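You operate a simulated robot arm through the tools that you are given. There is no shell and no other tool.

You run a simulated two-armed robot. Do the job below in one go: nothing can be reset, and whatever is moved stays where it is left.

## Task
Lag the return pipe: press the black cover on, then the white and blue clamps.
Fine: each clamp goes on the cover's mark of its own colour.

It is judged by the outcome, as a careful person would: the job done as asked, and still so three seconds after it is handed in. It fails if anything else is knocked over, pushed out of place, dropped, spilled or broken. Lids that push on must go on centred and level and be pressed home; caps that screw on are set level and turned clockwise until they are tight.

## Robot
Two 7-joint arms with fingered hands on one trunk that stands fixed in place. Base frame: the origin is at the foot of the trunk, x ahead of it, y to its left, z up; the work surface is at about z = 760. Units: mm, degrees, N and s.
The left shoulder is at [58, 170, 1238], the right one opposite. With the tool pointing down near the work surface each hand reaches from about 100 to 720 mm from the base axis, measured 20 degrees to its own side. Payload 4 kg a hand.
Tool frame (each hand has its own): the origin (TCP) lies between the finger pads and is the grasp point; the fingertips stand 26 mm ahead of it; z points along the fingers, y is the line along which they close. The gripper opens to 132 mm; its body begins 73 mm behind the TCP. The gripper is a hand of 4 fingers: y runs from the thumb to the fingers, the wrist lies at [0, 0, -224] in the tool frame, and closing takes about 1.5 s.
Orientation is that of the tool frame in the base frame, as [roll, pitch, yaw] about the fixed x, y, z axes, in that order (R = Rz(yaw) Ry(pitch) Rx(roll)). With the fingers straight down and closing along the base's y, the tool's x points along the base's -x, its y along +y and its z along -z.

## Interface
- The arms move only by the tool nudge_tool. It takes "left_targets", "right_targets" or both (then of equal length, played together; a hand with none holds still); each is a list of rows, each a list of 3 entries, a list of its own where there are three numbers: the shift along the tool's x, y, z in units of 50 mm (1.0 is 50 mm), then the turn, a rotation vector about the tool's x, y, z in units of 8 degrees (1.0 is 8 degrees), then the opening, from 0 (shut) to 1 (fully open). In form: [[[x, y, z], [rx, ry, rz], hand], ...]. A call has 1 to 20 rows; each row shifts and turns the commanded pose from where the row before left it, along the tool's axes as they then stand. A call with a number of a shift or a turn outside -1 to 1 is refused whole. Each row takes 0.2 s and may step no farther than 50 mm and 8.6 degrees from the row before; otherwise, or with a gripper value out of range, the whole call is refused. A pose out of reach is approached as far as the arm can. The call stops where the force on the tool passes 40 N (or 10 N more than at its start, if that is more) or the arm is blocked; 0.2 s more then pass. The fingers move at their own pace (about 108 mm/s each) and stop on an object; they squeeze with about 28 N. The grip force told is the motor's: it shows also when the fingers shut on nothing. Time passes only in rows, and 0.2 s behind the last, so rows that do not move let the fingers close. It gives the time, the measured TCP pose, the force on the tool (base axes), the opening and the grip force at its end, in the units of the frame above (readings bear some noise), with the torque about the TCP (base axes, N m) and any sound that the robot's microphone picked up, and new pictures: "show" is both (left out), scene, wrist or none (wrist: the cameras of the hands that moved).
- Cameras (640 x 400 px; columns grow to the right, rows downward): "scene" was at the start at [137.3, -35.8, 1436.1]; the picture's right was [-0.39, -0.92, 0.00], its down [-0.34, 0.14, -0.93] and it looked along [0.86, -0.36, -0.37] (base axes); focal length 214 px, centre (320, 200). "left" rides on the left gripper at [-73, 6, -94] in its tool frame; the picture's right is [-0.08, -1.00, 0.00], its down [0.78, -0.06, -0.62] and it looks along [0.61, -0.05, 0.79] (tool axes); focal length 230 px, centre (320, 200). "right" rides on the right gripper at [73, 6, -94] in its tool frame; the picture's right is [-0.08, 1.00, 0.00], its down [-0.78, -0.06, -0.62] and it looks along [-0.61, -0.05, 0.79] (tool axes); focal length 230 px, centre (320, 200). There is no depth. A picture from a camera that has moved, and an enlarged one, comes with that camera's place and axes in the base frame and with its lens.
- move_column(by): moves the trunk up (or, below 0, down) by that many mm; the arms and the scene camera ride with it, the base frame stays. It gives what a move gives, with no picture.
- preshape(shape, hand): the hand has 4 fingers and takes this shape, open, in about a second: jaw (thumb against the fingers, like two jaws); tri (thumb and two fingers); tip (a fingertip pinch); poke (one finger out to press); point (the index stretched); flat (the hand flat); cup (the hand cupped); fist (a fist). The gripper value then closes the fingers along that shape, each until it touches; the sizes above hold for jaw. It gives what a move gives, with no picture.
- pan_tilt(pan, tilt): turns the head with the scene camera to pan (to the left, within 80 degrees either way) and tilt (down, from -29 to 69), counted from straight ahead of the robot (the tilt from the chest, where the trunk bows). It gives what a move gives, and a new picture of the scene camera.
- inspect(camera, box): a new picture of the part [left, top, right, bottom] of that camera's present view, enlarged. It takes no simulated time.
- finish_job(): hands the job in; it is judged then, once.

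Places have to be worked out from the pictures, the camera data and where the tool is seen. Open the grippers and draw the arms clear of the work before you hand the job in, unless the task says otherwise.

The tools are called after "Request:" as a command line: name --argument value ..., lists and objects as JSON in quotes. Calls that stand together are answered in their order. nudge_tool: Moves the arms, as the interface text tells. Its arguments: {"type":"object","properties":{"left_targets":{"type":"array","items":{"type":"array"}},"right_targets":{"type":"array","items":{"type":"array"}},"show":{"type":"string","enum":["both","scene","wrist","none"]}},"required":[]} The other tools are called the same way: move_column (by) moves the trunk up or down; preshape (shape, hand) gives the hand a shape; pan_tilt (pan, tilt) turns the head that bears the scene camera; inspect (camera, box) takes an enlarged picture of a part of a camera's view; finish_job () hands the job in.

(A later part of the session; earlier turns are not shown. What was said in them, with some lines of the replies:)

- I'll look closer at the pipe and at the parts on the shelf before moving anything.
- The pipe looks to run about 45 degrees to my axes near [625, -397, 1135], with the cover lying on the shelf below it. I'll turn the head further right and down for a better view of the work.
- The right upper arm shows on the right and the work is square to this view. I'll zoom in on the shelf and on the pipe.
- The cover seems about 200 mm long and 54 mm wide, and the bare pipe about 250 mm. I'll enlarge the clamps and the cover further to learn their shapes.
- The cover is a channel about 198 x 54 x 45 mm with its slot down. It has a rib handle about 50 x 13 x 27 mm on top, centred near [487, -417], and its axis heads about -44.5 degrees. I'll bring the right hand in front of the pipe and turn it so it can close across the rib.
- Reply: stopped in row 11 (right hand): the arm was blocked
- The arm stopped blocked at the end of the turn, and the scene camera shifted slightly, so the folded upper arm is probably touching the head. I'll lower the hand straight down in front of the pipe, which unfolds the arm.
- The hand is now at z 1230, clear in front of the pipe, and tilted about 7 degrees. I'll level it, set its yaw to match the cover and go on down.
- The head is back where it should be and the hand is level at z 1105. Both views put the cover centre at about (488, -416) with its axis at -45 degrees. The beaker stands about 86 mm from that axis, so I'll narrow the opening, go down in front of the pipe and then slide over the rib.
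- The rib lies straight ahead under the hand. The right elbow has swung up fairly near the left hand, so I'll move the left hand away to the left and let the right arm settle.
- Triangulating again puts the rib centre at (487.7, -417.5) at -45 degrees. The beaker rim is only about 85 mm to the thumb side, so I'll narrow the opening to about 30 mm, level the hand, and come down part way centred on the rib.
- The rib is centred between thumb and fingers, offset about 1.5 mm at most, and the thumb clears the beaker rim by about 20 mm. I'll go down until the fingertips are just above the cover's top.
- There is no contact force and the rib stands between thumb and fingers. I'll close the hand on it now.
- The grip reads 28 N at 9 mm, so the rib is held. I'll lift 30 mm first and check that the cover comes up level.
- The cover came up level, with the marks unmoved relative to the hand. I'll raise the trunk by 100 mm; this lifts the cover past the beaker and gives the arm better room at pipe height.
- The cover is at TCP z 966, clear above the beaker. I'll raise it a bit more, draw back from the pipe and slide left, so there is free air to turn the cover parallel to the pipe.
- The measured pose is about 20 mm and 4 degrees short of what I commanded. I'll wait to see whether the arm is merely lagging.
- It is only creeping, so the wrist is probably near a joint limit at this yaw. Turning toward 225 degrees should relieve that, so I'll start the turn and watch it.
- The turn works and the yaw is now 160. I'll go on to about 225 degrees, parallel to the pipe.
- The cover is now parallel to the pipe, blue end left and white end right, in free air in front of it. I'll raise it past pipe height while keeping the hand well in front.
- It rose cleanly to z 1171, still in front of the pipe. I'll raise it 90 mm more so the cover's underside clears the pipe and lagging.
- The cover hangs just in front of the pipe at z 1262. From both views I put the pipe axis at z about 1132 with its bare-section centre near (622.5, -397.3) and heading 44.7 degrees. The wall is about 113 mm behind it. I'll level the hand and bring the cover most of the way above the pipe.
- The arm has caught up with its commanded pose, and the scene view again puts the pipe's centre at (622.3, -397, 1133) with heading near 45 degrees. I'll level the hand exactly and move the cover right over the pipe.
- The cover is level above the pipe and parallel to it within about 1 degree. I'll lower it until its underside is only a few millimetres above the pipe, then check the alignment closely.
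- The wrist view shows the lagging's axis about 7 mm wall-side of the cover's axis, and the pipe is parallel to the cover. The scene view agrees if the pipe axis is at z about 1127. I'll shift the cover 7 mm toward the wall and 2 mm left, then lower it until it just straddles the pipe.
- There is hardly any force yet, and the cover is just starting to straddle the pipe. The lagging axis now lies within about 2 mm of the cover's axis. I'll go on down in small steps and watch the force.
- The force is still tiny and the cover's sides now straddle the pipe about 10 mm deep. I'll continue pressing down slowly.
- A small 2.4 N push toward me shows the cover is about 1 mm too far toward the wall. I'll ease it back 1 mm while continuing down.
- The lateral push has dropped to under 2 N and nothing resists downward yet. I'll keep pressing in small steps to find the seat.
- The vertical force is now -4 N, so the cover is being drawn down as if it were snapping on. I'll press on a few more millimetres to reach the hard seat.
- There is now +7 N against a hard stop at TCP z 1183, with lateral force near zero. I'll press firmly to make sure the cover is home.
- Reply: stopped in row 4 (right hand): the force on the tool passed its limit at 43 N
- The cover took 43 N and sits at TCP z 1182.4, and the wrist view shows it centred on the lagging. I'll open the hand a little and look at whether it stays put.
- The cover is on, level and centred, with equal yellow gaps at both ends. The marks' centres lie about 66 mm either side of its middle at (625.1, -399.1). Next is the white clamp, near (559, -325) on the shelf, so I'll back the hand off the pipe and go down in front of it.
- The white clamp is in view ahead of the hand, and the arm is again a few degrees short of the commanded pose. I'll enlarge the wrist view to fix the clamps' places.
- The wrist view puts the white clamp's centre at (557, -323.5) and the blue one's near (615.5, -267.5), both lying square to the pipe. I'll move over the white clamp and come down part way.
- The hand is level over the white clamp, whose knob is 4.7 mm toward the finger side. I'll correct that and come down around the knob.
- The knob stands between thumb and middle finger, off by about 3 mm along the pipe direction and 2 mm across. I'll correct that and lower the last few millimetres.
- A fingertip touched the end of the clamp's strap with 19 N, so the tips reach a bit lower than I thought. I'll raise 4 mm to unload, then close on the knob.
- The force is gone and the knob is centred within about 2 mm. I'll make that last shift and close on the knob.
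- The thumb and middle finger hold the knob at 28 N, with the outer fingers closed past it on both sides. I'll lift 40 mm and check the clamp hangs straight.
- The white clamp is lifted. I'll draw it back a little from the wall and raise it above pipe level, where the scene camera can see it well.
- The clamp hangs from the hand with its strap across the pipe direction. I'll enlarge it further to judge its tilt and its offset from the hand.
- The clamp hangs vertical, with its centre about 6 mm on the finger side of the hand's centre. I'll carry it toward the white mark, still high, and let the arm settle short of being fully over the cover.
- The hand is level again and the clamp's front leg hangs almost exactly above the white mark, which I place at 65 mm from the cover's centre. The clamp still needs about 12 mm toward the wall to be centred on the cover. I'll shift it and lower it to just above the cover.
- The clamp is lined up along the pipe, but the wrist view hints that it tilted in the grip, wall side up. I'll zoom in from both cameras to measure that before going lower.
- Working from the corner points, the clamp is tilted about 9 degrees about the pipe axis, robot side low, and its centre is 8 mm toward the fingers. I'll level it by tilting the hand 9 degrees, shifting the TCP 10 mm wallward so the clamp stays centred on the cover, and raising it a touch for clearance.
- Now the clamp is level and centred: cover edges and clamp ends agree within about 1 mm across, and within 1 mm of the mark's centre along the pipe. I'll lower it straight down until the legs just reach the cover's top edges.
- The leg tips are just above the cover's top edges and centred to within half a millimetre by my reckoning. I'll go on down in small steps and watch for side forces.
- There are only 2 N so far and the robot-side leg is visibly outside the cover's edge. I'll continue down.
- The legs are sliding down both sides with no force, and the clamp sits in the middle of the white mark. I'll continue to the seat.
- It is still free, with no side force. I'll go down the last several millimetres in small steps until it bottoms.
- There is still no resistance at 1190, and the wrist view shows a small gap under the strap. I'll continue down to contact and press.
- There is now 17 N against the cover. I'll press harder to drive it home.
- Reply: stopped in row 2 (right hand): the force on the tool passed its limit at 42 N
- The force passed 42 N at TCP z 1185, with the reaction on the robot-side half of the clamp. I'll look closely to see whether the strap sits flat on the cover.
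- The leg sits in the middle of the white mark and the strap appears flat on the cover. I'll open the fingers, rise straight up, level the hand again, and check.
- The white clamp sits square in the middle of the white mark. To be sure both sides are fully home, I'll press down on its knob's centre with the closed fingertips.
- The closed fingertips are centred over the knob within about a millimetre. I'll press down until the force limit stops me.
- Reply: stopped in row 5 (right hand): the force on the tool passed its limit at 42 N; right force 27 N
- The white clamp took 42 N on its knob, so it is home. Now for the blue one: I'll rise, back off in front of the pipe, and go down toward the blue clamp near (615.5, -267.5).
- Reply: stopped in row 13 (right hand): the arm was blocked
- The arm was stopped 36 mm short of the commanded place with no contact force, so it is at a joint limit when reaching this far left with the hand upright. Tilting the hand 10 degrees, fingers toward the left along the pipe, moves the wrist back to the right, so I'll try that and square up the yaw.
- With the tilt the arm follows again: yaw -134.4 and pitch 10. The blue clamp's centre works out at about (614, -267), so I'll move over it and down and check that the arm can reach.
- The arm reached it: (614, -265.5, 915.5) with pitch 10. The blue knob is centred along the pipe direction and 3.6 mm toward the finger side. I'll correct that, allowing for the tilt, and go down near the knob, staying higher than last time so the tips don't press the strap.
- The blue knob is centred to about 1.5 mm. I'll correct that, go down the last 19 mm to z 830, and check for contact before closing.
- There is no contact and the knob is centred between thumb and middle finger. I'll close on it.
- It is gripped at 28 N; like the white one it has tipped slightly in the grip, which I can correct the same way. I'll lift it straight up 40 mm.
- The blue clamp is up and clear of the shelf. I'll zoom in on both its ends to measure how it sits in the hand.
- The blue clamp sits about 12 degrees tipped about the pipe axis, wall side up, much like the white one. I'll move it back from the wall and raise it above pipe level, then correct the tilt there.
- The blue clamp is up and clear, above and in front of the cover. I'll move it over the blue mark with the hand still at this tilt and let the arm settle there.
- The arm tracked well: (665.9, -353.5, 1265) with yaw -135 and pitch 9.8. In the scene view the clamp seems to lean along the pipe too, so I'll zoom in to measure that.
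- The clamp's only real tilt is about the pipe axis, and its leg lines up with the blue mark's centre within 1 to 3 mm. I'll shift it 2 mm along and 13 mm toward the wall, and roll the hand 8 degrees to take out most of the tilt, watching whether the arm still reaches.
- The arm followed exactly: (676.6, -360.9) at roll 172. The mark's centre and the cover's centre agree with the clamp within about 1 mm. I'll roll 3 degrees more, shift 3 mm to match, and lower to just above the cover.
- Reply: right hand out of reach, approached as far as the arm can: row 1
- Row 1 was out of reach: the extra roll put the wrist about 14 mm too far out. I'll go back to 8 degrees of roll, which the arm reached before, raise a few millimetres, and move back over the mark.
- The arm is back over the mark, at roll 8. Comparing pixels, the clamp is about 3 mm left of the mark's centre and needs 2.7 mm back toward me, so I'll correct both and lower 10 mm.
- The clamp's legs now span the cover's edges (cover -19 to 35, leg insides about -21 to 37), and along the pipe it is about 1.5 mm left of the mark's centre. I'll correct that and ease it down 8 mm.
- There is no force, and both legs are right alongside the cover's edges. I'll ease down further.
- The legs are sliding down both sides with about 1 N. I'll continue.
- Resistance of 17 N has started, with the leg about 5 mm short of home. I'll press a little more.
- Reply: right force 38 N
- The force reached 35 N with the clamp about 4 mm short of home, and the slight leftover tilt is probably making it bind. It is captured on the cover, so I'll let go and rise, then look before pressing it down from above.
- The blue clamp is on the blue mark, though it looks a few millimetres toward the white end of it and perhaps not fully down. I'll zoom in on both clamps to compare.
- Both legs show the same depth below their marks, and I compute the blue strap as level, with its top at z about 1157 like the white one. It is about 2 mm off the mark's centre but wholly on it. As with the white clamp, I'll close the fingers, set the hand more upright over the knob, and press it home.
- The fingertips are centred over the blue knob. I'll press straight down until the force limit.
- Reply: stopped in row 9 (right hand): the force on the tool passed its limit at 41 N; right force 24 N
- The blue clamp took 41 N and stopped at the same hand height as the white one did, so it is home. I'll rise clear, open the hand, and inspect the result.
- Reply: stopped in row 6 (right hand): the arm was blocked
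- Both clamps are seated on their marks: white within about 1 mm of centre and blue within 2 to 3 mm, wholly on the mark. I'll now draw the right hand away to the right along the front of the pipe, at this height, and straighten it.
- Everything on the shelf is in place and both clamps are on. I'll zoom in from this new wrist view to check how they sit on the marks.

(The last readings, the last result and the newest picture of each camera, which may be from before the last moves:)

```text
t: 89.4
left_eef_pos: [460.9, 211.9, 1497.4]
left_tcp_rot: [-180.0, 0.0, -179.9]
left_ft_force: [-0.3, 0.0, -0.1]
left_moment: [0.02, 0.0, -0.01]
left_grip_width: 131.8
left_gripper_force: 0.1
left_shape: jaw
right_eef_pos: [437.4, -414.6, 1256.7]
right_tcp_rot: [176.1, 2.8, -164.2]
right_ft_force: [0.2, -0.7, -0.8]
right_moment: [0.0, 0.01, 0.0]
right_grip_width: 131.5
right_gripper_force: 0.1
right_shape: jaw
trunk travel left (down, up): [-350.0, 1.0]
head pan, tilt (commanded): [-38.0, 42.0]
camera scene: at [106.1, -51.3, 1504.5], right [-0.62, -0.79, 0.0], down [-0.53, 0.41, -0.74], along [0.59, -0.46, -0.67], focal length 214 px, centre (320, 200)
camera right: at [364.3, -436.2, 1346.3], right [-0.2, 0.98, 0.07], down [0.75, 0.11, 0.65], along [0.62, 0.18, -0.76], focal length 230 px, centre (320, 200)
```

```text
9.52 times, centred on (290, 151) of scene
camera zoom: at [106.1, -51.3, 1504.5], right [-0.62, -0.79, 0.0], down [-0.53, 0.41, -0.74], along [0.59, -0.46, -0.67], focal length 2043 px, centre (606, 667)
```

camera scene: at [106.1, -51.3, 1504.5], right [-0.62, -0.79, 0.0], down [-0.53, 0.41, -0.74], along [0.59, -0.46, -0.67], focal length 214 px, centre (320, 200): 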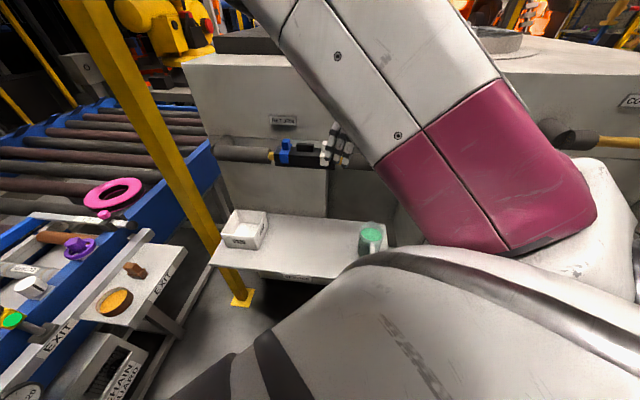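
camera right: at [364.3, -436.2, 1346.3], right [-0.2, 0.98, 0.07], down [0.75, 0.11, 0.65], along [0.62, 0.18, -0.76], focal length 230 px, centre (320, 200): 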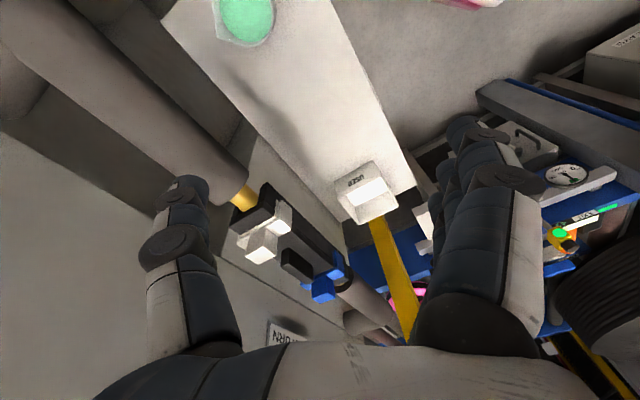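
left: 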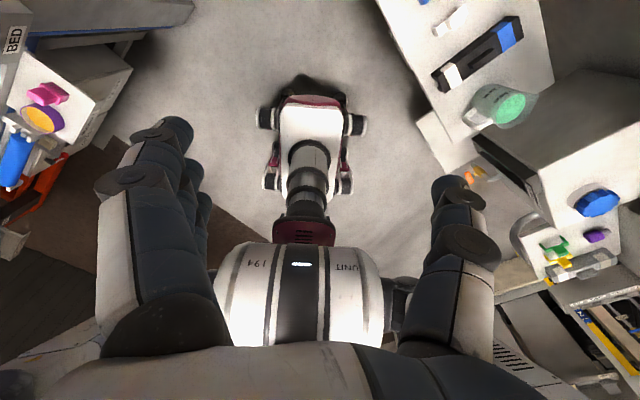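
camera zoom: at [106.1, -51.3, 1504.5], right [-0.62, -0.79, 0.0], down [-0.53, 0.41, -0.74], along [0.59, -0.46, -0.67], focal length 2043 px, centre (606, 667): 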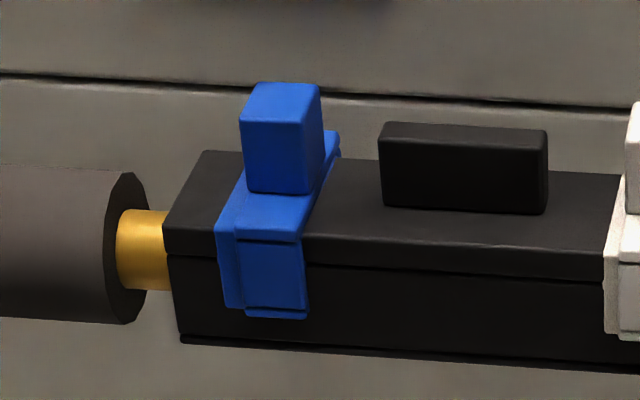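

Allowing for how far the leg stands out from the cover, the blue clamp's centre is about 4 mm toward the white end, right at the mark's edge. I want that better centred, so I'll go back, take the blue knob gently with the same hand pose as when I released it, and slide it about 4 mm. First I'll turn the hand back.

Request:
nudge_tool --right_targets '[[[0, 0, 0], [0.12, -0.225, -0.91], 0.4], [[0, 0, 0], [0.12, -0.225, -0.91], 0.4], [[0, 0, 0], [0.12, -0.225, -0.91], 0.4], [[0, 0, 0], [0.12, -0.225, -0.91], 0.4], [[0, 0, 0], [0, 0, 0], 0.4]]' --show "none"

```text
t: 90.6
left_eef_pos: [459.8, 212.0, 1498.8]
left_tcp_rot: [-179.9, 0.1, -179.9]
left_ft_force: [0.0, 0.1, -0.4]
left_moment: [0.03, 0.05, 0.03]
left_grip_width: 132.1
left_gripper_force: 0.1
left_shape: jaw
right_eef_pos: [438.8, -412.7, 1257.9]
right_tcp_rot: [-176.3, 9.7, -134.2]
right_ft_force: [-0.9, 0.5, 0.0]
right_moment: [0.02, 0.0, 0.01]
right_grip_width: 53.5
right_gripper_force: 0.1
right_shape: jaw
trunk travel left (down, up): [-350.0, 1.0]
head pan, tilt (commanded): [-38.0, 42.0]
```

The hand is turned back. I'll move over the pipe line first and then along above the cover toward the blue clamp, staying 40 mm above the knobs.

Request:
nudge_tool --right_targets '[[[0, 0, 0], [-0.46, 0, 0.1], 0.4], [[0, -0.8, -0.1], [0, 0, 0], 0.4], [[0, -0.8, 0], [0, 0, 0], 0.4], [[0, -0.8, 0], [0, 0, 0], 0.4], [[-0.8, 0, 0.137], [0, 0, 0], 0.4], [[-0.8, 0, 0.137], [0, 0, 0], 0.4], [[-0.8, 0, 0.137], [0, 0, 0], 0.4], [[-0.8, 0, 0.137], [0, 0, 0], 0.4], [[-0.8, 0, 0.137], [0, 0, 0], 0.4], [[0, 0, 0], [0, 0, 0], 0.4]]' --show "both"

Request:
inspect --camera "right" --box '[240, 60, 400, 180]'

Request:
inspect --camera "scene" --box '[260, 110, 330, 170]'

```text
t: 92.8
left_eef_pos: [459.3, 212.8, 1499.0]
left_tcp_rot: [-179.9, -0.1, -179.9]
left_ft_force: [-0.3, 0.2, 0.4]
left_moment: [0.01, -0.01, 0.0]
left_grip_width: 131.9
left_gripper_force: 0.0
left_shape: jaw
right_eef_pos: [666.6, -357.2, 1262.3]
right_tcp_rot: [179.8, 9.8, -135.2]
right_ft_force: [-0.5, 0.3, -0.1]
right_moment: [0.01, 0.0, -0.01]
right_grip_width: 53.3
right_gripper_force: 0.1
right_shape: jaw
trunk travel left (down, up): [-350.0, 1.0]
head pan, tilt (commanded): [-38.0, 42.0]
camera scene: at [105.6, -51.4, 1504.5], right [-0.62, -0.79, 0.0], down [-0.53, 0.41, -0.74], along [0.59, -0.46, -0.67], focal length 214 px, centre (320, 200)
camera right: at [600.9, -414.9, 1341.6], right [-0.65, 0.76, 0.02], down [0.52, 0.43, 0.74], along [0.56, 0.49, -0.67], focal length 230 px, centre (320, 200)
```

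scene: 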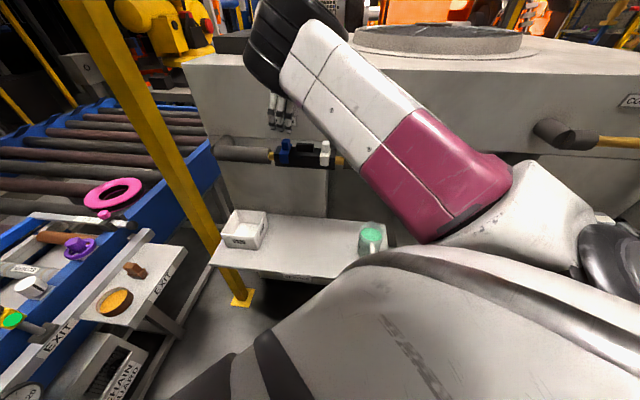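
right: 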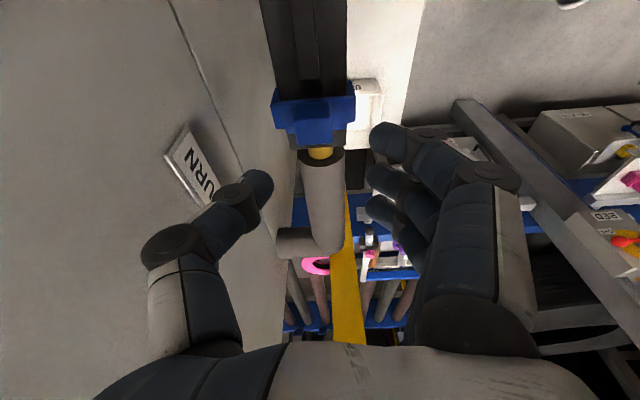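

```text
3.33 times, centred on (320, 120) of right
camera zoom: at [600.9, -414.9, 1341.6], right [-0.65, 0.76, 0.02], down [0.52, 0.43, 0.74], along [0.56, 0.49, -0.67], focal length 767 px, centre (320, 467)
```

zoom: 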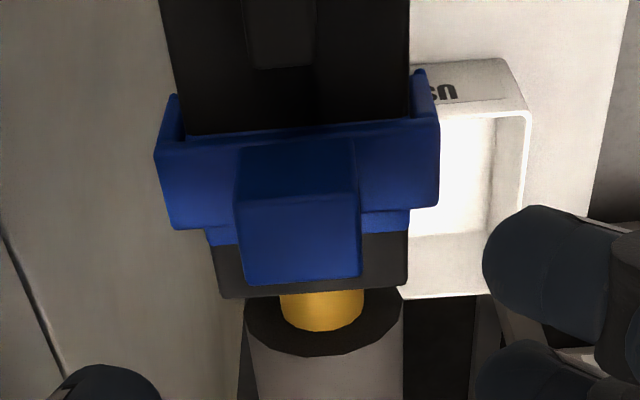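

```text
6.67 times, centred on (295, 140) of scene
camera zoom: at [105.6, -51.4, 1504.5], right [-0.62, -0.79, 0.0], down [-0.53, 0.41, -0.74], along [0.59, -0.46, -0.67], focal length 1430 px, centre (487, 600)
```

zoom: 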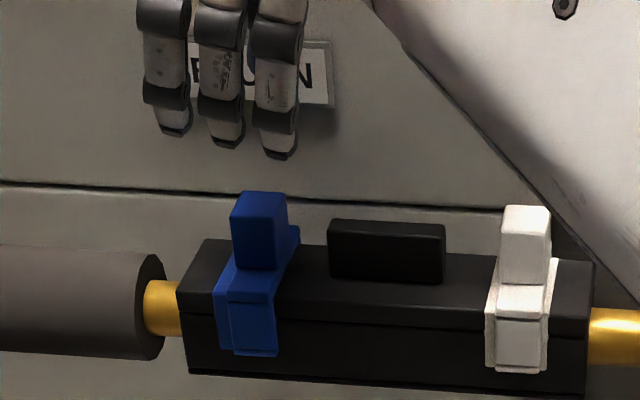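

This view confirms it: the strap's near edge lies right on the mark's edge, so the clamp is about 4.5 mm off centre. I'll take up the same rolled pose as at the release, with the fingers open around the knob, and stop above the strap.

Request:
nudge_tool --right_targets '[[[-0.016, -0.252, 0.003], [0, 0, 0], 0.42], [[0, 0, 0], [-0.5, 0, 0.085], 0.42], [[0, 0, 0], [-0.5, 0, 0.085], 0.42], [[0.068, -0.054, 0.39], [0, 0, 0], 0.42], [[0.051, -0.0406, 0.293], [0, 0, 0], 0.42], [[0, 0, 0], [0, 0, 0], 0.42], [[0, 0, 0], [0, 0, 0], 0.42]]' --show "none"

Request:
inspect --camera "right" --box '[240, 60, 400, 200]'

Request:
inspect --camera "scene" --box '[260, 110, 330, 170]'

```text
t: 94.4
left_eef_pos: [460.0, 211.7, 1499.0]
left_tcp_rot: [-179.9, 0.0, -179.9]
left_ft_force: [-1.1, 0.3, -1.2]
left_moment: [-0.02, 0.04, -0.02]
left_grip_width: 132.0
left_gripper_force: 0.0
left_shape: jaw
right_eef_pos: [674.3, -363.5, 1227.2]
right_tcp_rot: [171.5, 9.6, -136.6]
right_ft_force: [-0.2, -0.4, 0.5]
right_moment: [-0.02, -0.01, 0.01]
right_grip_width: 54.9
right_gripper_force: 0.2
right_shape: jaw
trunk travel left (down, up): [-350.0, 1.0]
head pan, tilt (commanded): [-38.0, 42.0]
```

```text
2.86 times, centred on (320, 130) of right
camera zoom: at [617.6, -429.7, 1306.0], right [-0.64, 0.75, 0.16], down [0.59, 0.35, 0.73], along [0.49, 0.56, -0.67], focal length 657 px, centre (320, 400)
```

zoom: 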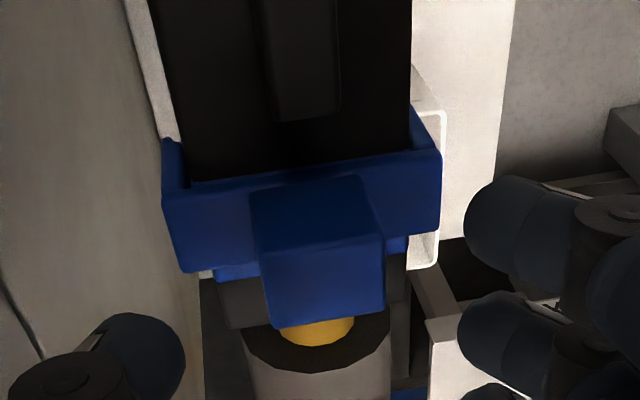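

```text
6.67 times, centred on (295, 140) of scene
camera zoom: at [106.4, -51.4, 1504.5], right [-0.62, -0.79, 0.0], down [-0.53, 0.41, -0.74], along [0.59, -0.46, -0.67], focal length 1430 px, centre (487, 600)
```

zoom: 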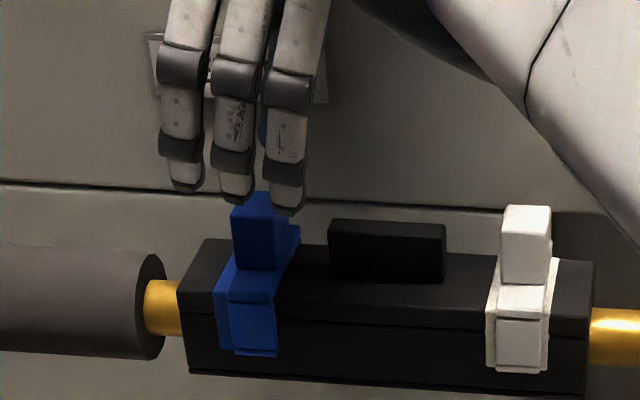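

The fingers straddle the blue knob nicely, and the right finger has room between the knob and the cover's rib. I'll lower to grip height and check for contact.

Request:
nudge_tool --right_targets '[[[0.0477, -0.06, 0.2733], [0, 0, 0], 0.42], [[0.0425, -0.034, 0.244], [0, 0, 0], 0.42], [[0, 0, 0], [0, 0, 0], 0.42], [[0, 0, 0], [0, 0, 0], 0.42]]' --show "none"

Request:
inspect --camera "right" --box '[240, 80, 400, 220]'

Request:
inspect --camera "scene" --box '[260, 110, 330, 170]'

```text
t: 95.4
left_eef_pos: [459.5, 212.2, 1498.0]
left_tcp_rot: [-179.9, 0.0, -179.9]
left_ft_force: [-0.4, 0.7, -0.1]
left_moment: [0.02, 0.0, 0.0]
left_grip_width: 131.8
left_gripper_force: 0.0
left_shape: jaw
right_eef_pos: [675.5, -364.8, 1201.6]
right_tcp_rot: [171.5, 9.6, -136.6]
right_ft_force: [-0.6, 0.5, 0.3]
right_moment: [0.01, 0.03, 0.01]
right_grip_width: 55.1
right_gripper_force: 0.0
right_shape: jaw
trunk travel left (down, up): [-350.0, 1.0]
head pan, tilt (commanded): [-38.0, 42.0]
```

```text
2.86 times, centred on (320, 150) of right
camera zoom: at [618.7, -431.0, 1279.9], right [-0.64, 0.75, 0.16], down [0.59, 0.35, 0.72], along [0.49, 0.56, -0.67], focal length 657 px, centre (320, 343)
```

zoom: 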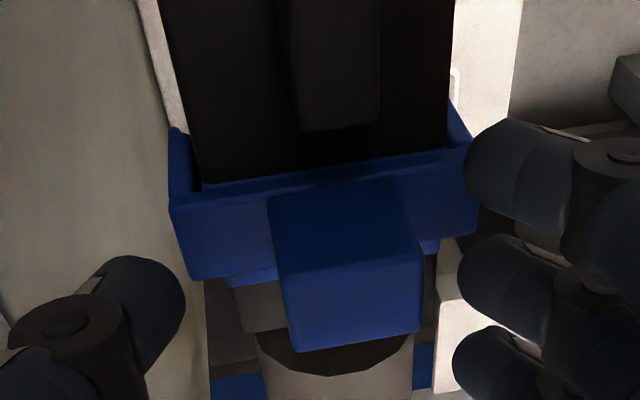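

```text
6.67 times, centred on (295, 140) of scene
camera zoom: at [106.4, -51.5, 1504.5], right [-0.62, -0.79, 0.0], down [-0.53, 0.41, -0.74], along [0.59, -0.46, -0.67], focal length 1430 px, centre (487, 600)
```

zoom: 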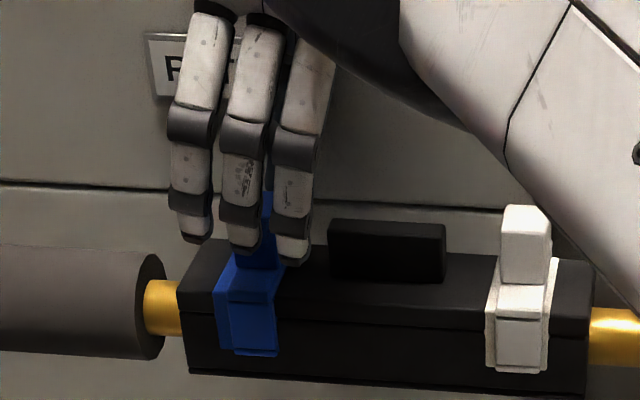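

There is no contact, and the fingers are around the knob with their tips just above the strap. I'll close on it and watch the forces.

Request:
nudge_tool --right_targets '[[[0, 0, 0], [0, 0, 0], 0.2], [[0, 0, 0], [0, 0, 0], 0.1], [[0, 0, 0], [0, 0, 0], 0], [[0, 0, 0], [0, 0, 0], 0], [[0, 0, 0], [0, 0, 0], 0]]' --show "none"

Request:
inspect --camera "right" --box '[240, 80, 400, 220]'

Request:
inspect --camera "scene" --box '[260, 110, 330, 170]'

```text
t: 96.6
left_eef_pos: [459.0, 212.4, 1498.8]
left_tcp_rot: [-179.9, 0.0, -179.9]
left_ft_force: [-0.1, 0.1, 0.0]
left_moment: [-0.04, 0.0, -0.03]
left_grip_width: 131.9
left_gripper_force: 0.2
left_shape: jaw
right_eef_pos: [676.4, -364.0, 1201.0]
right_tcp_rot: [171.4, 9.7, -136.6]
right_ft_force: [-1.1, 0.5, -1.3]
right_moment: [0.05, 0.06, 0.0]
right_grip_width: 4.7
right_gripper_force: 28.2
right_shape: jaw
trunk travel left (down, up): [-350.0, 1.0]
head pan, tilt (commanded): [-38.0, 42.0]
```

```text
2.86 times, centred on (320, 150) of right
camera zoom: at [618.7, -431.0, 1279.8], right [-0.64, 0.75, 0.16], down [0.59, 0.35, 0.72], along [0.49, 0.56, -0.67], focal length 657 px, centre (320, 343)
```

zoom: 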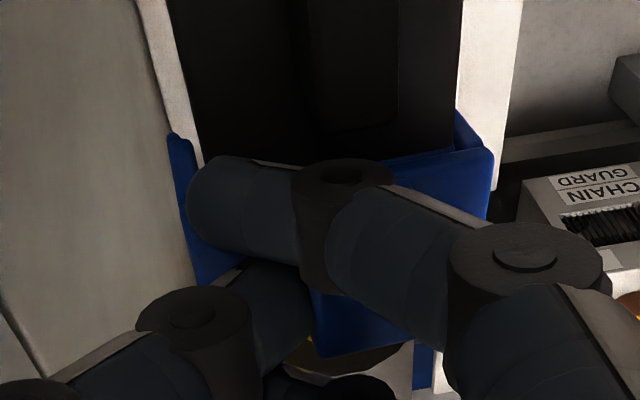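

```text
6.67 times, centred on (295, 140) of scene
camera zoom: at [106.4, -51.4, 1504.4], right [-0.62, -0.79, 0.0], down [-0.53, 0.41, -0.74], along [0.59, -0.46, -0.67], focal length 1430 px, centre (487, 600)
```

zoom: 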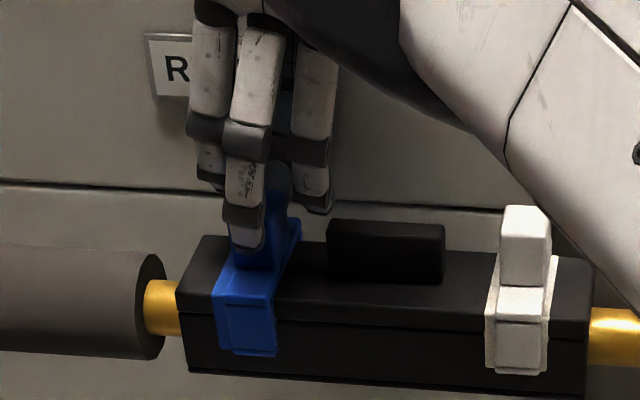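

The knob is gripped with hardly any net force. I'll slide it 4.5 mm along the pipe toward the blue end in small steps.

Request:
nudge_tool --right_targets '[[[-0.0295, 0, 0.0052], [0, 0, 0], 0], [[-0.0295, 0, 0.0052], [0, 0, 0], 0], [[-0.0295, 0, 0.0052], [0, 0, 0], 0], [[0, 0, 0], [0, 0, 0], 0]]' --show "none"

Request:
inspect --camera "scene" --box '[260, 110, 330, 170]'

Request:
inspect --camera "right" --box '[240, 80, 400, 220]'

```text
t: 97.6
left_eef_pos: [460.2, 212.4, 1497.7]
left_tcp_rot: [-179.9, 0.1, -180.0]
left_ft_force: [0.2, -0.4, -0.1]
left_moment: [-0.01, -0.02, 0.02]
left_grip_width: 132.1
left_gripper_force: 0.1
left_shape: jaw
right_eef_pos: [678.0, -361.4, 1201.3]
right_tcp_rot: [171.5, 9.7, -136.7]
right_ft_force: [-1.1, -0.4, -1.8]
right_moment: [-0.01, 0.08, 0.04]
right_grip_width: 4.5
right_gripper_force: 27.9
right_shape: jaw
trunk travel left (down, up): [-350.0, 1.0]
head pan, tilt (commanded): [-38.0, 42.0]
```

```text
6.67 times, centred on (295, 140) of scene
camera zoom: at [106.2, -51.6, 1504.5], right [-0.62, -0.79, 0.0], down [-0.53, 0.41, -0.74], along [0.59, -0.46, -0.67], focal length 1430 px, centre (487, 600)
```

zoom: 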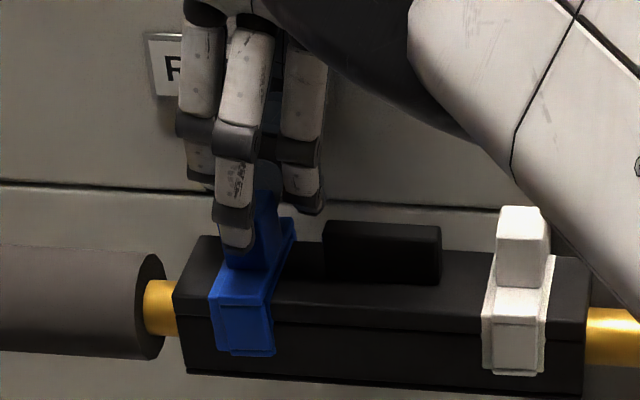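

```text
2.86 times, centred on (320, 150) of right
camera zoom: at [621.9, -427.7, 1279.5], right [-0.64, 0.75, 0.16], down [0.59, 0.35, 0.73], along [0.49, 0.56, -0.67], focal length 657 px, centre (320, 343)
```

zoom: 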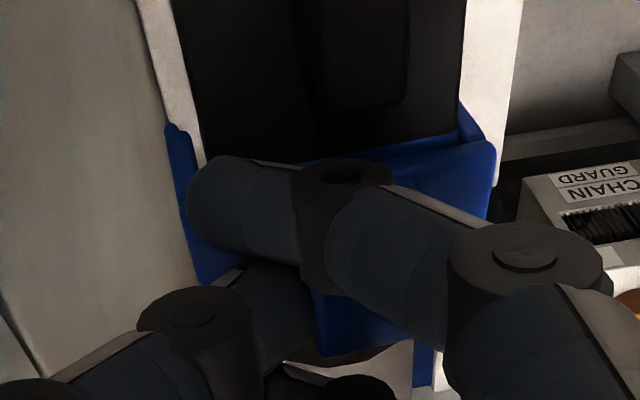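

The cover slid about 2 mm along the pipe with it, which is harmless. I'll zoom in to see how the clamp now sits on the mark.

Request:
inspect --camera "scene" --box '[270, 132, 310, 168]'

Request:
inspect --camera "right" --box '[270, 100, 370, 170]'

```text
11.11 times, centred on (290, 150) of scene
camera zoom: at [106.2, -51.6, 1504.5], right [-0.62, -0.79, 0.0], down [-0.53, 0.41, -0.74], along [0.59, -0.46, -0.67], focal length 2383 px, centre (653, 756)
```

zoom: 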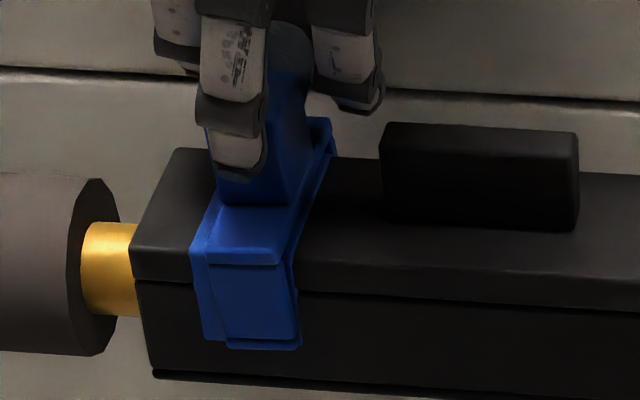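

```text
5.71 times, centred on (320, 135) of right
camera zoom: at [621.9, -427.7, 1279.5], right [-0.64, 0.75, 0.16], down [0.59, 0.35, 0.73], along [0.49, 0.56, -0.67], focal length 1315 px, centre (320, 571)
```

zoom: 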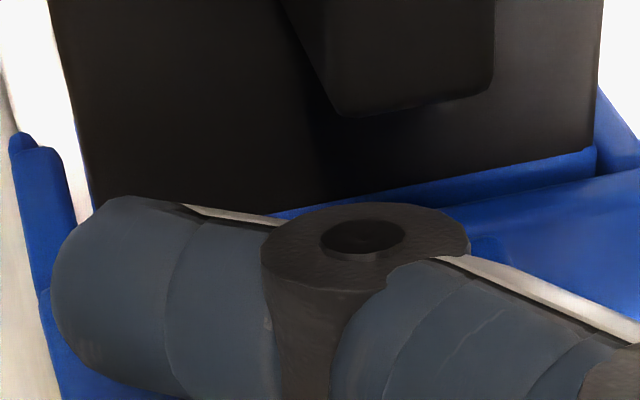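

The clamp grips the cover firmly, so the cover slid with it and the clamp gained only about 1 mm. It now lies fully within its blue mark, and forcing it further would risk unseating something. I'll let go, rise, and press the knob once more from above to make sure it is home.

Request:
nudge_tool --right_targets '[[[0, 0, 0], [0, 0, 0], 0.15], [[0, 0, 0], [0, 0, 0], 0.3], [[0, 0, 0], [0, 0, 0], 0.42], [[0, 0, 0], [0, 0, 0], 0.42], [[-0.051, 0.0406, -0.293], [0, 0, 0], 0.42], [[-0.085, 0.0677, -0.488], [0, 0, 0], 0.42], [[0, 0, 0], [0.5, 0, -0.085], 0.2], [[0, 0, 0], [0.5, 0, -0.085], 0], [[0.045, 0.14, -0.008], [0, 0, 0], 0], [[0, 0, 0], [0, 0, 0], 0], [[0, 0, 0], [0, 0, 0], 0]]' --show "none"

Request:
inspect --camera "scene" --box '[260, 110, 330, 170]'

Request:
inspect --camera "right" --box '[240, 60, 400, 180]'

```text
t: 100.0
left_eef_pos: [460.2, 212.4, 1497.9]
left_tcp_rot: [-179.9, 0.0, -179.8]
left_ft_force: [-0.2, -0.3, -0.1]
left_moment: [0.01, 0.04, 0.0]
left_grip_width: 131.9
left_gripper_force: 0.0
left_shape: jaw
right_eef_pos: [671.8, -357.6, 1240.4]
right_tcp_rot: [179.8, 9.9, -135.3]
right_ft_force: [0.0, -1.0, -0.5]
right_moment: [0.0, 0.0, -0.01]
right_grip_width: 0.0
right_gripper_force: 27.7
right_shape: jaw
trunk travel left (down, up): [-350.0, 1.0]
head pan, tilt (commanded): [-38.0, 42.0]
```

```text
6.67 times, centred on (295, 140) of scene
camera zoom: at [106.2, -51.3, 1504.5], right [-0.62, -0.79, 0.0], down [-0.53, 0.41, -0.74], along [0.59, -0.46, -0.67], focal length 1430 px, centre (487, 600)
```

zoom: 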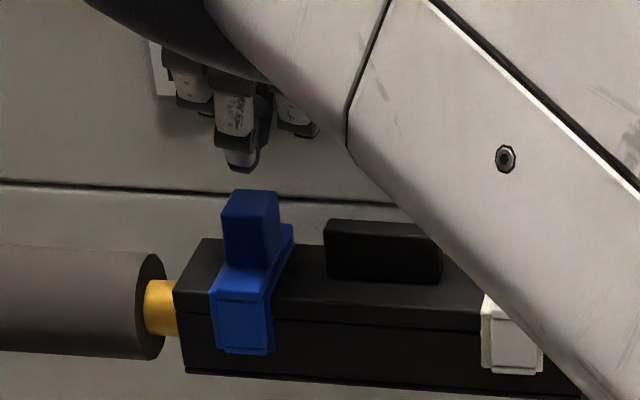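

```text
3.33 times, centred on (320, 120) of right
camera zoom: at [607.7, -416.8, 1319.2], right [-0.65, 0.76, 0.02], down [0.52, 0.43, 0.74], along [0.56, 0.49, -0.67], focal length 767 px, centre (320, 467)
```

zoom: 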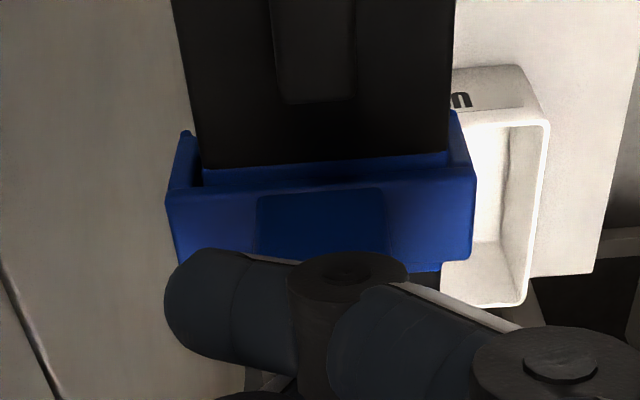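

After release, a strip of blue mark now shows on the near side of the strap, so the clamp did shift on the cover. I'll zoom in to measure it.

Request:
inspect --camera "scene" --box '[270, 132, 310, 168]'

Request:
inspect --camera "right" --box '[270, 80, 370, 150]'

```text
11.11 times, centred on (290, 150) of scene
camera zoom: at [106.2, -51.3, 1504.5], right [-0.62, -0.79, 0.0], down [-0.53, 0.41, -0.74], along [0.59, -0.46, -0.67], focal length 2383 px, centre (653, 756)
```

zoom: 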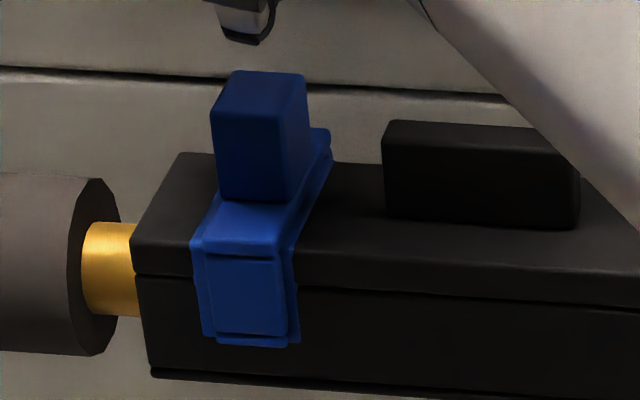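

```text
5.71 times, centred on (320, 115) of right
camera zoom: at [607.7, -416.8, 1319.2], right [-0.65, 0.76, 0.02], down [0.52, 0.43, 0.74], along [0.56, 0.49, -0.67], focal length 1315 px, centre (320, 686)
```

zoom: 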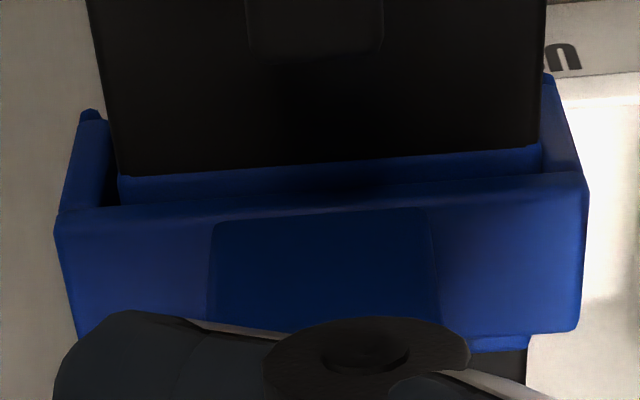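

The clamp now sits about 2 mm or less from the mark's centre, with blue showing on both sides. I'll press its knob down once more to be sure it is fully home.

Request:
nudge_tool --right_targets '[[[0.034, -0.01, 0.197], [0, 0, 0], 0], [[0.0204, 0, 0.118], [0, 0, 0], 0], [[0.0068, 0, 0.0394], [0, 0, 0], 0], [[0.0068, 0, 0.0394], [0, 0, 0], 0], [[0.0068, 0, 0.0394], [0, 0, 0], 0], [[0.0068, 0, 0.0394], [0, 0, 0], 0], [[0.0068, 0, 0.0394], [0, 0, 0], 0], [[0.0068, 0, 0.0394], [0, 0, 0], 0], [[0, 0, 0], [0, 0, 0], 0]]' --show "none"

Request:
inspect --camera "scene" --box '[260, 110, 330, 170]'

```text
t: 101.9
left_eef_pos: [457.6, 212.6, 1498.6]
left_tcp_rot: [-179.9, 0.2, -179.9]
left_ft_force: [0.9, -0.6, 0.1]
left_moment: [0.01, 0.04, 0.02]
left_grip_width: 132.0
left_gripper_force: 0.1
left_shape: jaw
right_eef_pos: [673.9, -357.3, 1219.6]
right_tcp_rot: [-179.8, 10.4, -135.0]
right_ft_force: [-2.9, 1.9, 23.9]
right_moment: [0.24, 0.35, 0.02]
right_grip_width: 0.1
right_gripper_force: 27.8
right_shape: jaw
trunk travel left (down, up): [-350.0, 1.0]
head pan, tilt (commanded): [-38.0, 42.0]
stopped in row 9 (right hand): the force on the tool passed its limit at 41 N (the readings are from after the stop); the commanded pose is now the measured one
```

```text
6.67 times, centred on (295, 140) of scene
camera zoom: at [104.0, -51.0, 1504.6], right [-0.62, -0.79, 0.0], down [-0.53, 0.41, -0.74], along [0.59, -0.46, -0.67], focal length 1430 px, centre (487, 600)
```

zoom: 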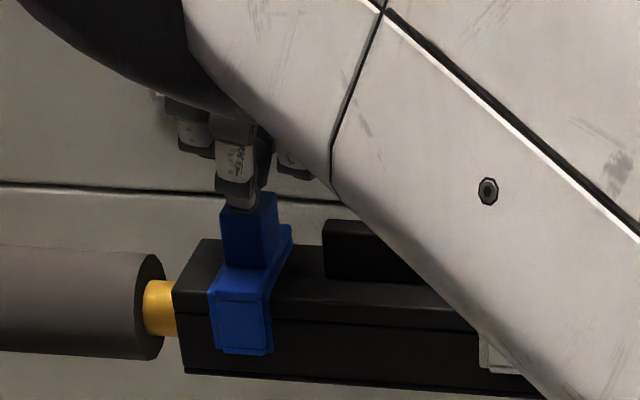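

It stopped at 1219.6 with 41 N, the same height as before, so the blue clamp is home. I'll rise and withdraw the way I came: along above the cover to the right, then back from the pipe.

Request:
nudge_tool --right_targets '[[[-0.034, 0, -0.197], [0, 0, 0], 0], [[-0.14, 0, -0.81], [0, 0, 0], 0], [[0.8, 0, -0.137], [0, 0, 0], 0], [[0.8, 0, -0.137], [0, 0, 0], 0], [[0.8, 0, -0.137], [0, 0, 0], 0], [[0.8, 0, -0.137], [0, 0, 0], 0], [[0.8, 0, -0.137], [0, 0, 0], 0], [[0, 0.8, 0], [0, 0, 0], 0.2], [[0, 0.8, 0], [0, 0, 0], 0.5], [[0, 0.8, 0], [0, 0, 0], 0.8], [[0, 0, 0], [0, 0, 0], 1]]' --show "both"

Request:
inspect --camera "scene" --box '[260, 115, 360, 180]'

```text
t: 104.3
left_eef_pos: [461.4, 212.1, 1497.9]
left_tcp_rot: [-180.0, -0.1, -180.0]
left_ft_force: [0.7, -0.1, 0.0]
left_moment: [0.03, 0.03, 0.0]
left_grip_width: 131.9
left_gripper_force: 0.1
left_shape: jaw
right_eef_pos: [445.0, -420.7, 1262.5]
right_tcp_rot: [179.8, 10.1, -135.6]
right_ft_force: [0.4, 0.0, 0.1]
right_moment: [0.05, 0.03, 0.01]
right_grip_width: 131.7
right_gripper_force: 0.1
right_shape: jaw
trunk travel left (down, up): [-350.0, 1.0]
head pan, tilt (commanded): [-38.0, 42.0]
camera scene: at [107.0, -52.4, 1504.3], right [-0.62, -0.79, 0.0], down [-0.53, 0.41, -0.74], along [0.59, -0.46, -0.67], focal length 214 px, centre (320, 200)
camera right: at [379.8, -478.8, 1340.7], right [-0.64, 0.76, 0.02], down [0.52, 0.42, 0.75], along [0.56, 0.49, -0.67], focal length 230 px, centre (320, 200)
```

scene: 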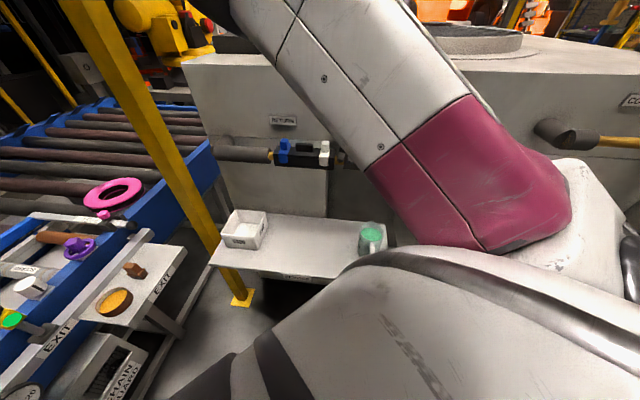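
right: 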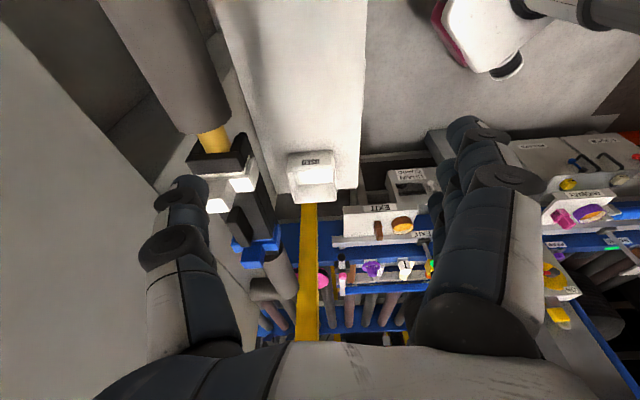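

```text
6.15 times, centred on (310, 148) of scene
camera zoom: at [107.0, -52.4, 1504.3], right [-0.62, -0.79, 0.0], down [-0.53, 0.41, -0.74], along [0.59, -0.46, -0.67], focal length 1320 px, centre (382, 523)
```

zoom: 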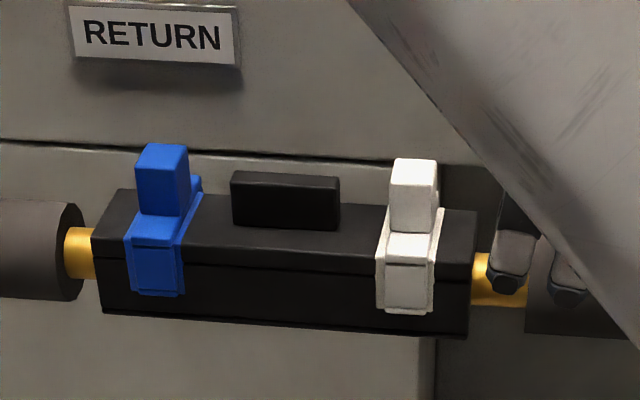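

Both clamps stand square on their own marks, and the cover is level and home. I'll raise the right hand further away from the pipe and take a final look.

Request:
nudge_tool --right_targets '[[[-0.16, 0, -0.93], [0, 0, 0], 1], [[-0.16, 0, -0.93], [0, 0, 0], 1], [[0.3, 0.4, -0.05], [0, 0, 0], 1], [[0.3, 0.4, -0.05], [0, 0, 0], 1], [[0, 0, 0], [0, 0, 0], 1], [[0, 0, 0], [0, 0, 0], 1]]' --show "both"

Request:
inspect --camera "scene" --box '[200, 100, 420, 270]'

Request:
inspect --camera "right" --box '[140, 100, 320, 280]'

```text
t: 105.7
left_eef_pos: [460.2, 212.0, 1498.9]
left_tcp_rot: [-179.8, 0.0, -179.9]
left_ft_force: [0.9, 0.1, -0.3]
left_moment: [0.0, -0.01, 0.0]
left_grip_width: 131.9
left_gripper_force: 0.1
left_shape: jaw
right_eef_pos: [393.5, -418.2, 1354.8]
right_tcp_rot: [178.8, 10.8, -136.3]
right_ft_force: [0.6, -0.1, 0.8]
right_moment: [-0.04, 0.0, -0.01]
right_grip_width: 132.0
right_gripper_force: 0.0
right_shape: jaw
trunk travel left (down, up): [-350.0, 1.0]
head pan, tilt (commanded): [-38.0, 42.0]
camera scene: at [105.9, -51.5, 1504.5], right [-0.62, -0.79, 0.0], down [-0.53, 0.41, -0.74], along [0.59, -0.46, -0.67], focal length 214 px, centre (320, 200)
camera right: at [326.9, -476.5, 1431.4], right [-0.63, 0.77, 0.03], down [0.53, 0.4, 0.75], along [0.57, 0.49, -0.66], focal length 230 px, centre (320, 200)
```

scene: 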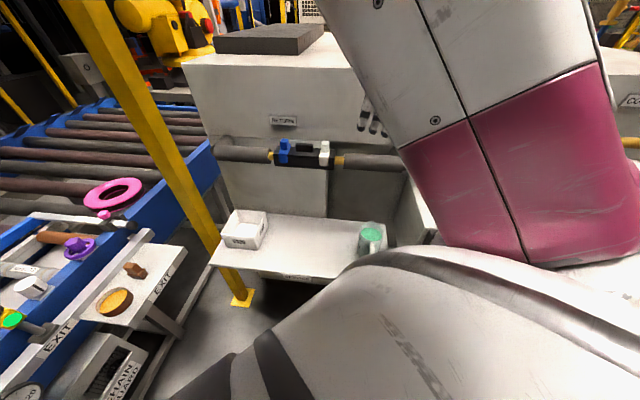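
right: 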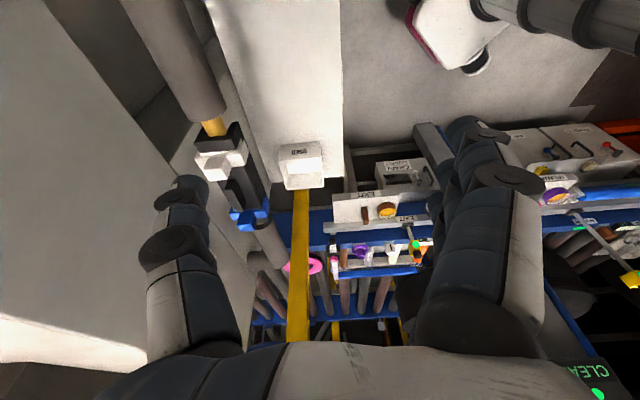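

```text
2.35 times, centred on (310, 185) of scene
camera zoom: at [105.9, -51.5, 1504.5], right [-0.62, -0.79, 0.0], down [-0.53, 0.41, -0.74], along [0.59, -0.46, -0.67], focal length 505 px, centre (344, 235)
```

zoom: 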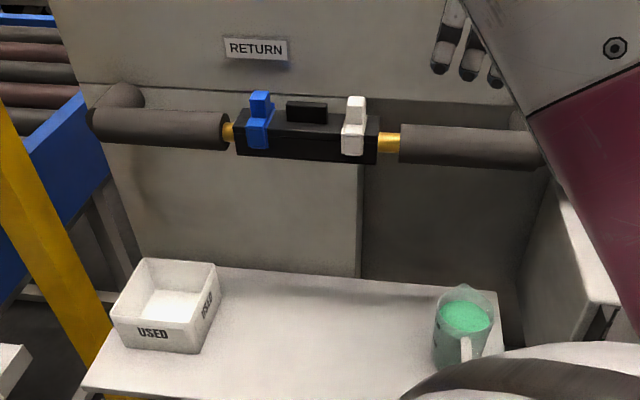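

```text
2.22 times, centred on (230, 190) of right
camera zoom: at [326.9, -476.5, 1431.4], right [-0.63, 0.77, 0.03], down [0.53, 0.4, 0.75], along [0.57, 0.49, -0.66], focal length 511 px, centre (520, 222)
```

zoom: 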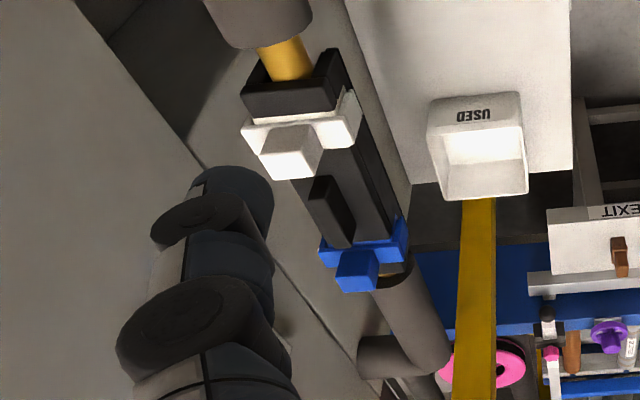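

The cover is seated level with near-equal bare gaps. The white and blue clamps are pressed home on their own marks, and the beaker, bin and everything else are untouched. Both grippers are open and the arms clear, so I'm handing the job in.

Request:
finish_job

```text
The job is handed in.
```

The return pipe is lagged. The black cover is pressed on, and the white and blue clamps are pressed home, each on the mark of its own colour. I've handed the job in; no verdict came back.

- **Cover:** it sits level on the bare section and took 43 N when pressed home. While I adjusted the blue clamp it slid along the pipe, and it now sits about 3 mm off centre, toward the blue end.
- **White clamp:** it is about 1 mm from its mark's centre and took 42 N.
- **Blue clamp:** it first sat about 4 mm off, at the mark's edge. I slid it over and pressed it again at 41 N; it is now about 2 mm from centre and wholly on the mark.

These distances are my estimates from the camera views, good to about a millimetre or two. In the last pictures the beaker and the bin were where they started. Both grippers are open and the arms are clear of the pipe.
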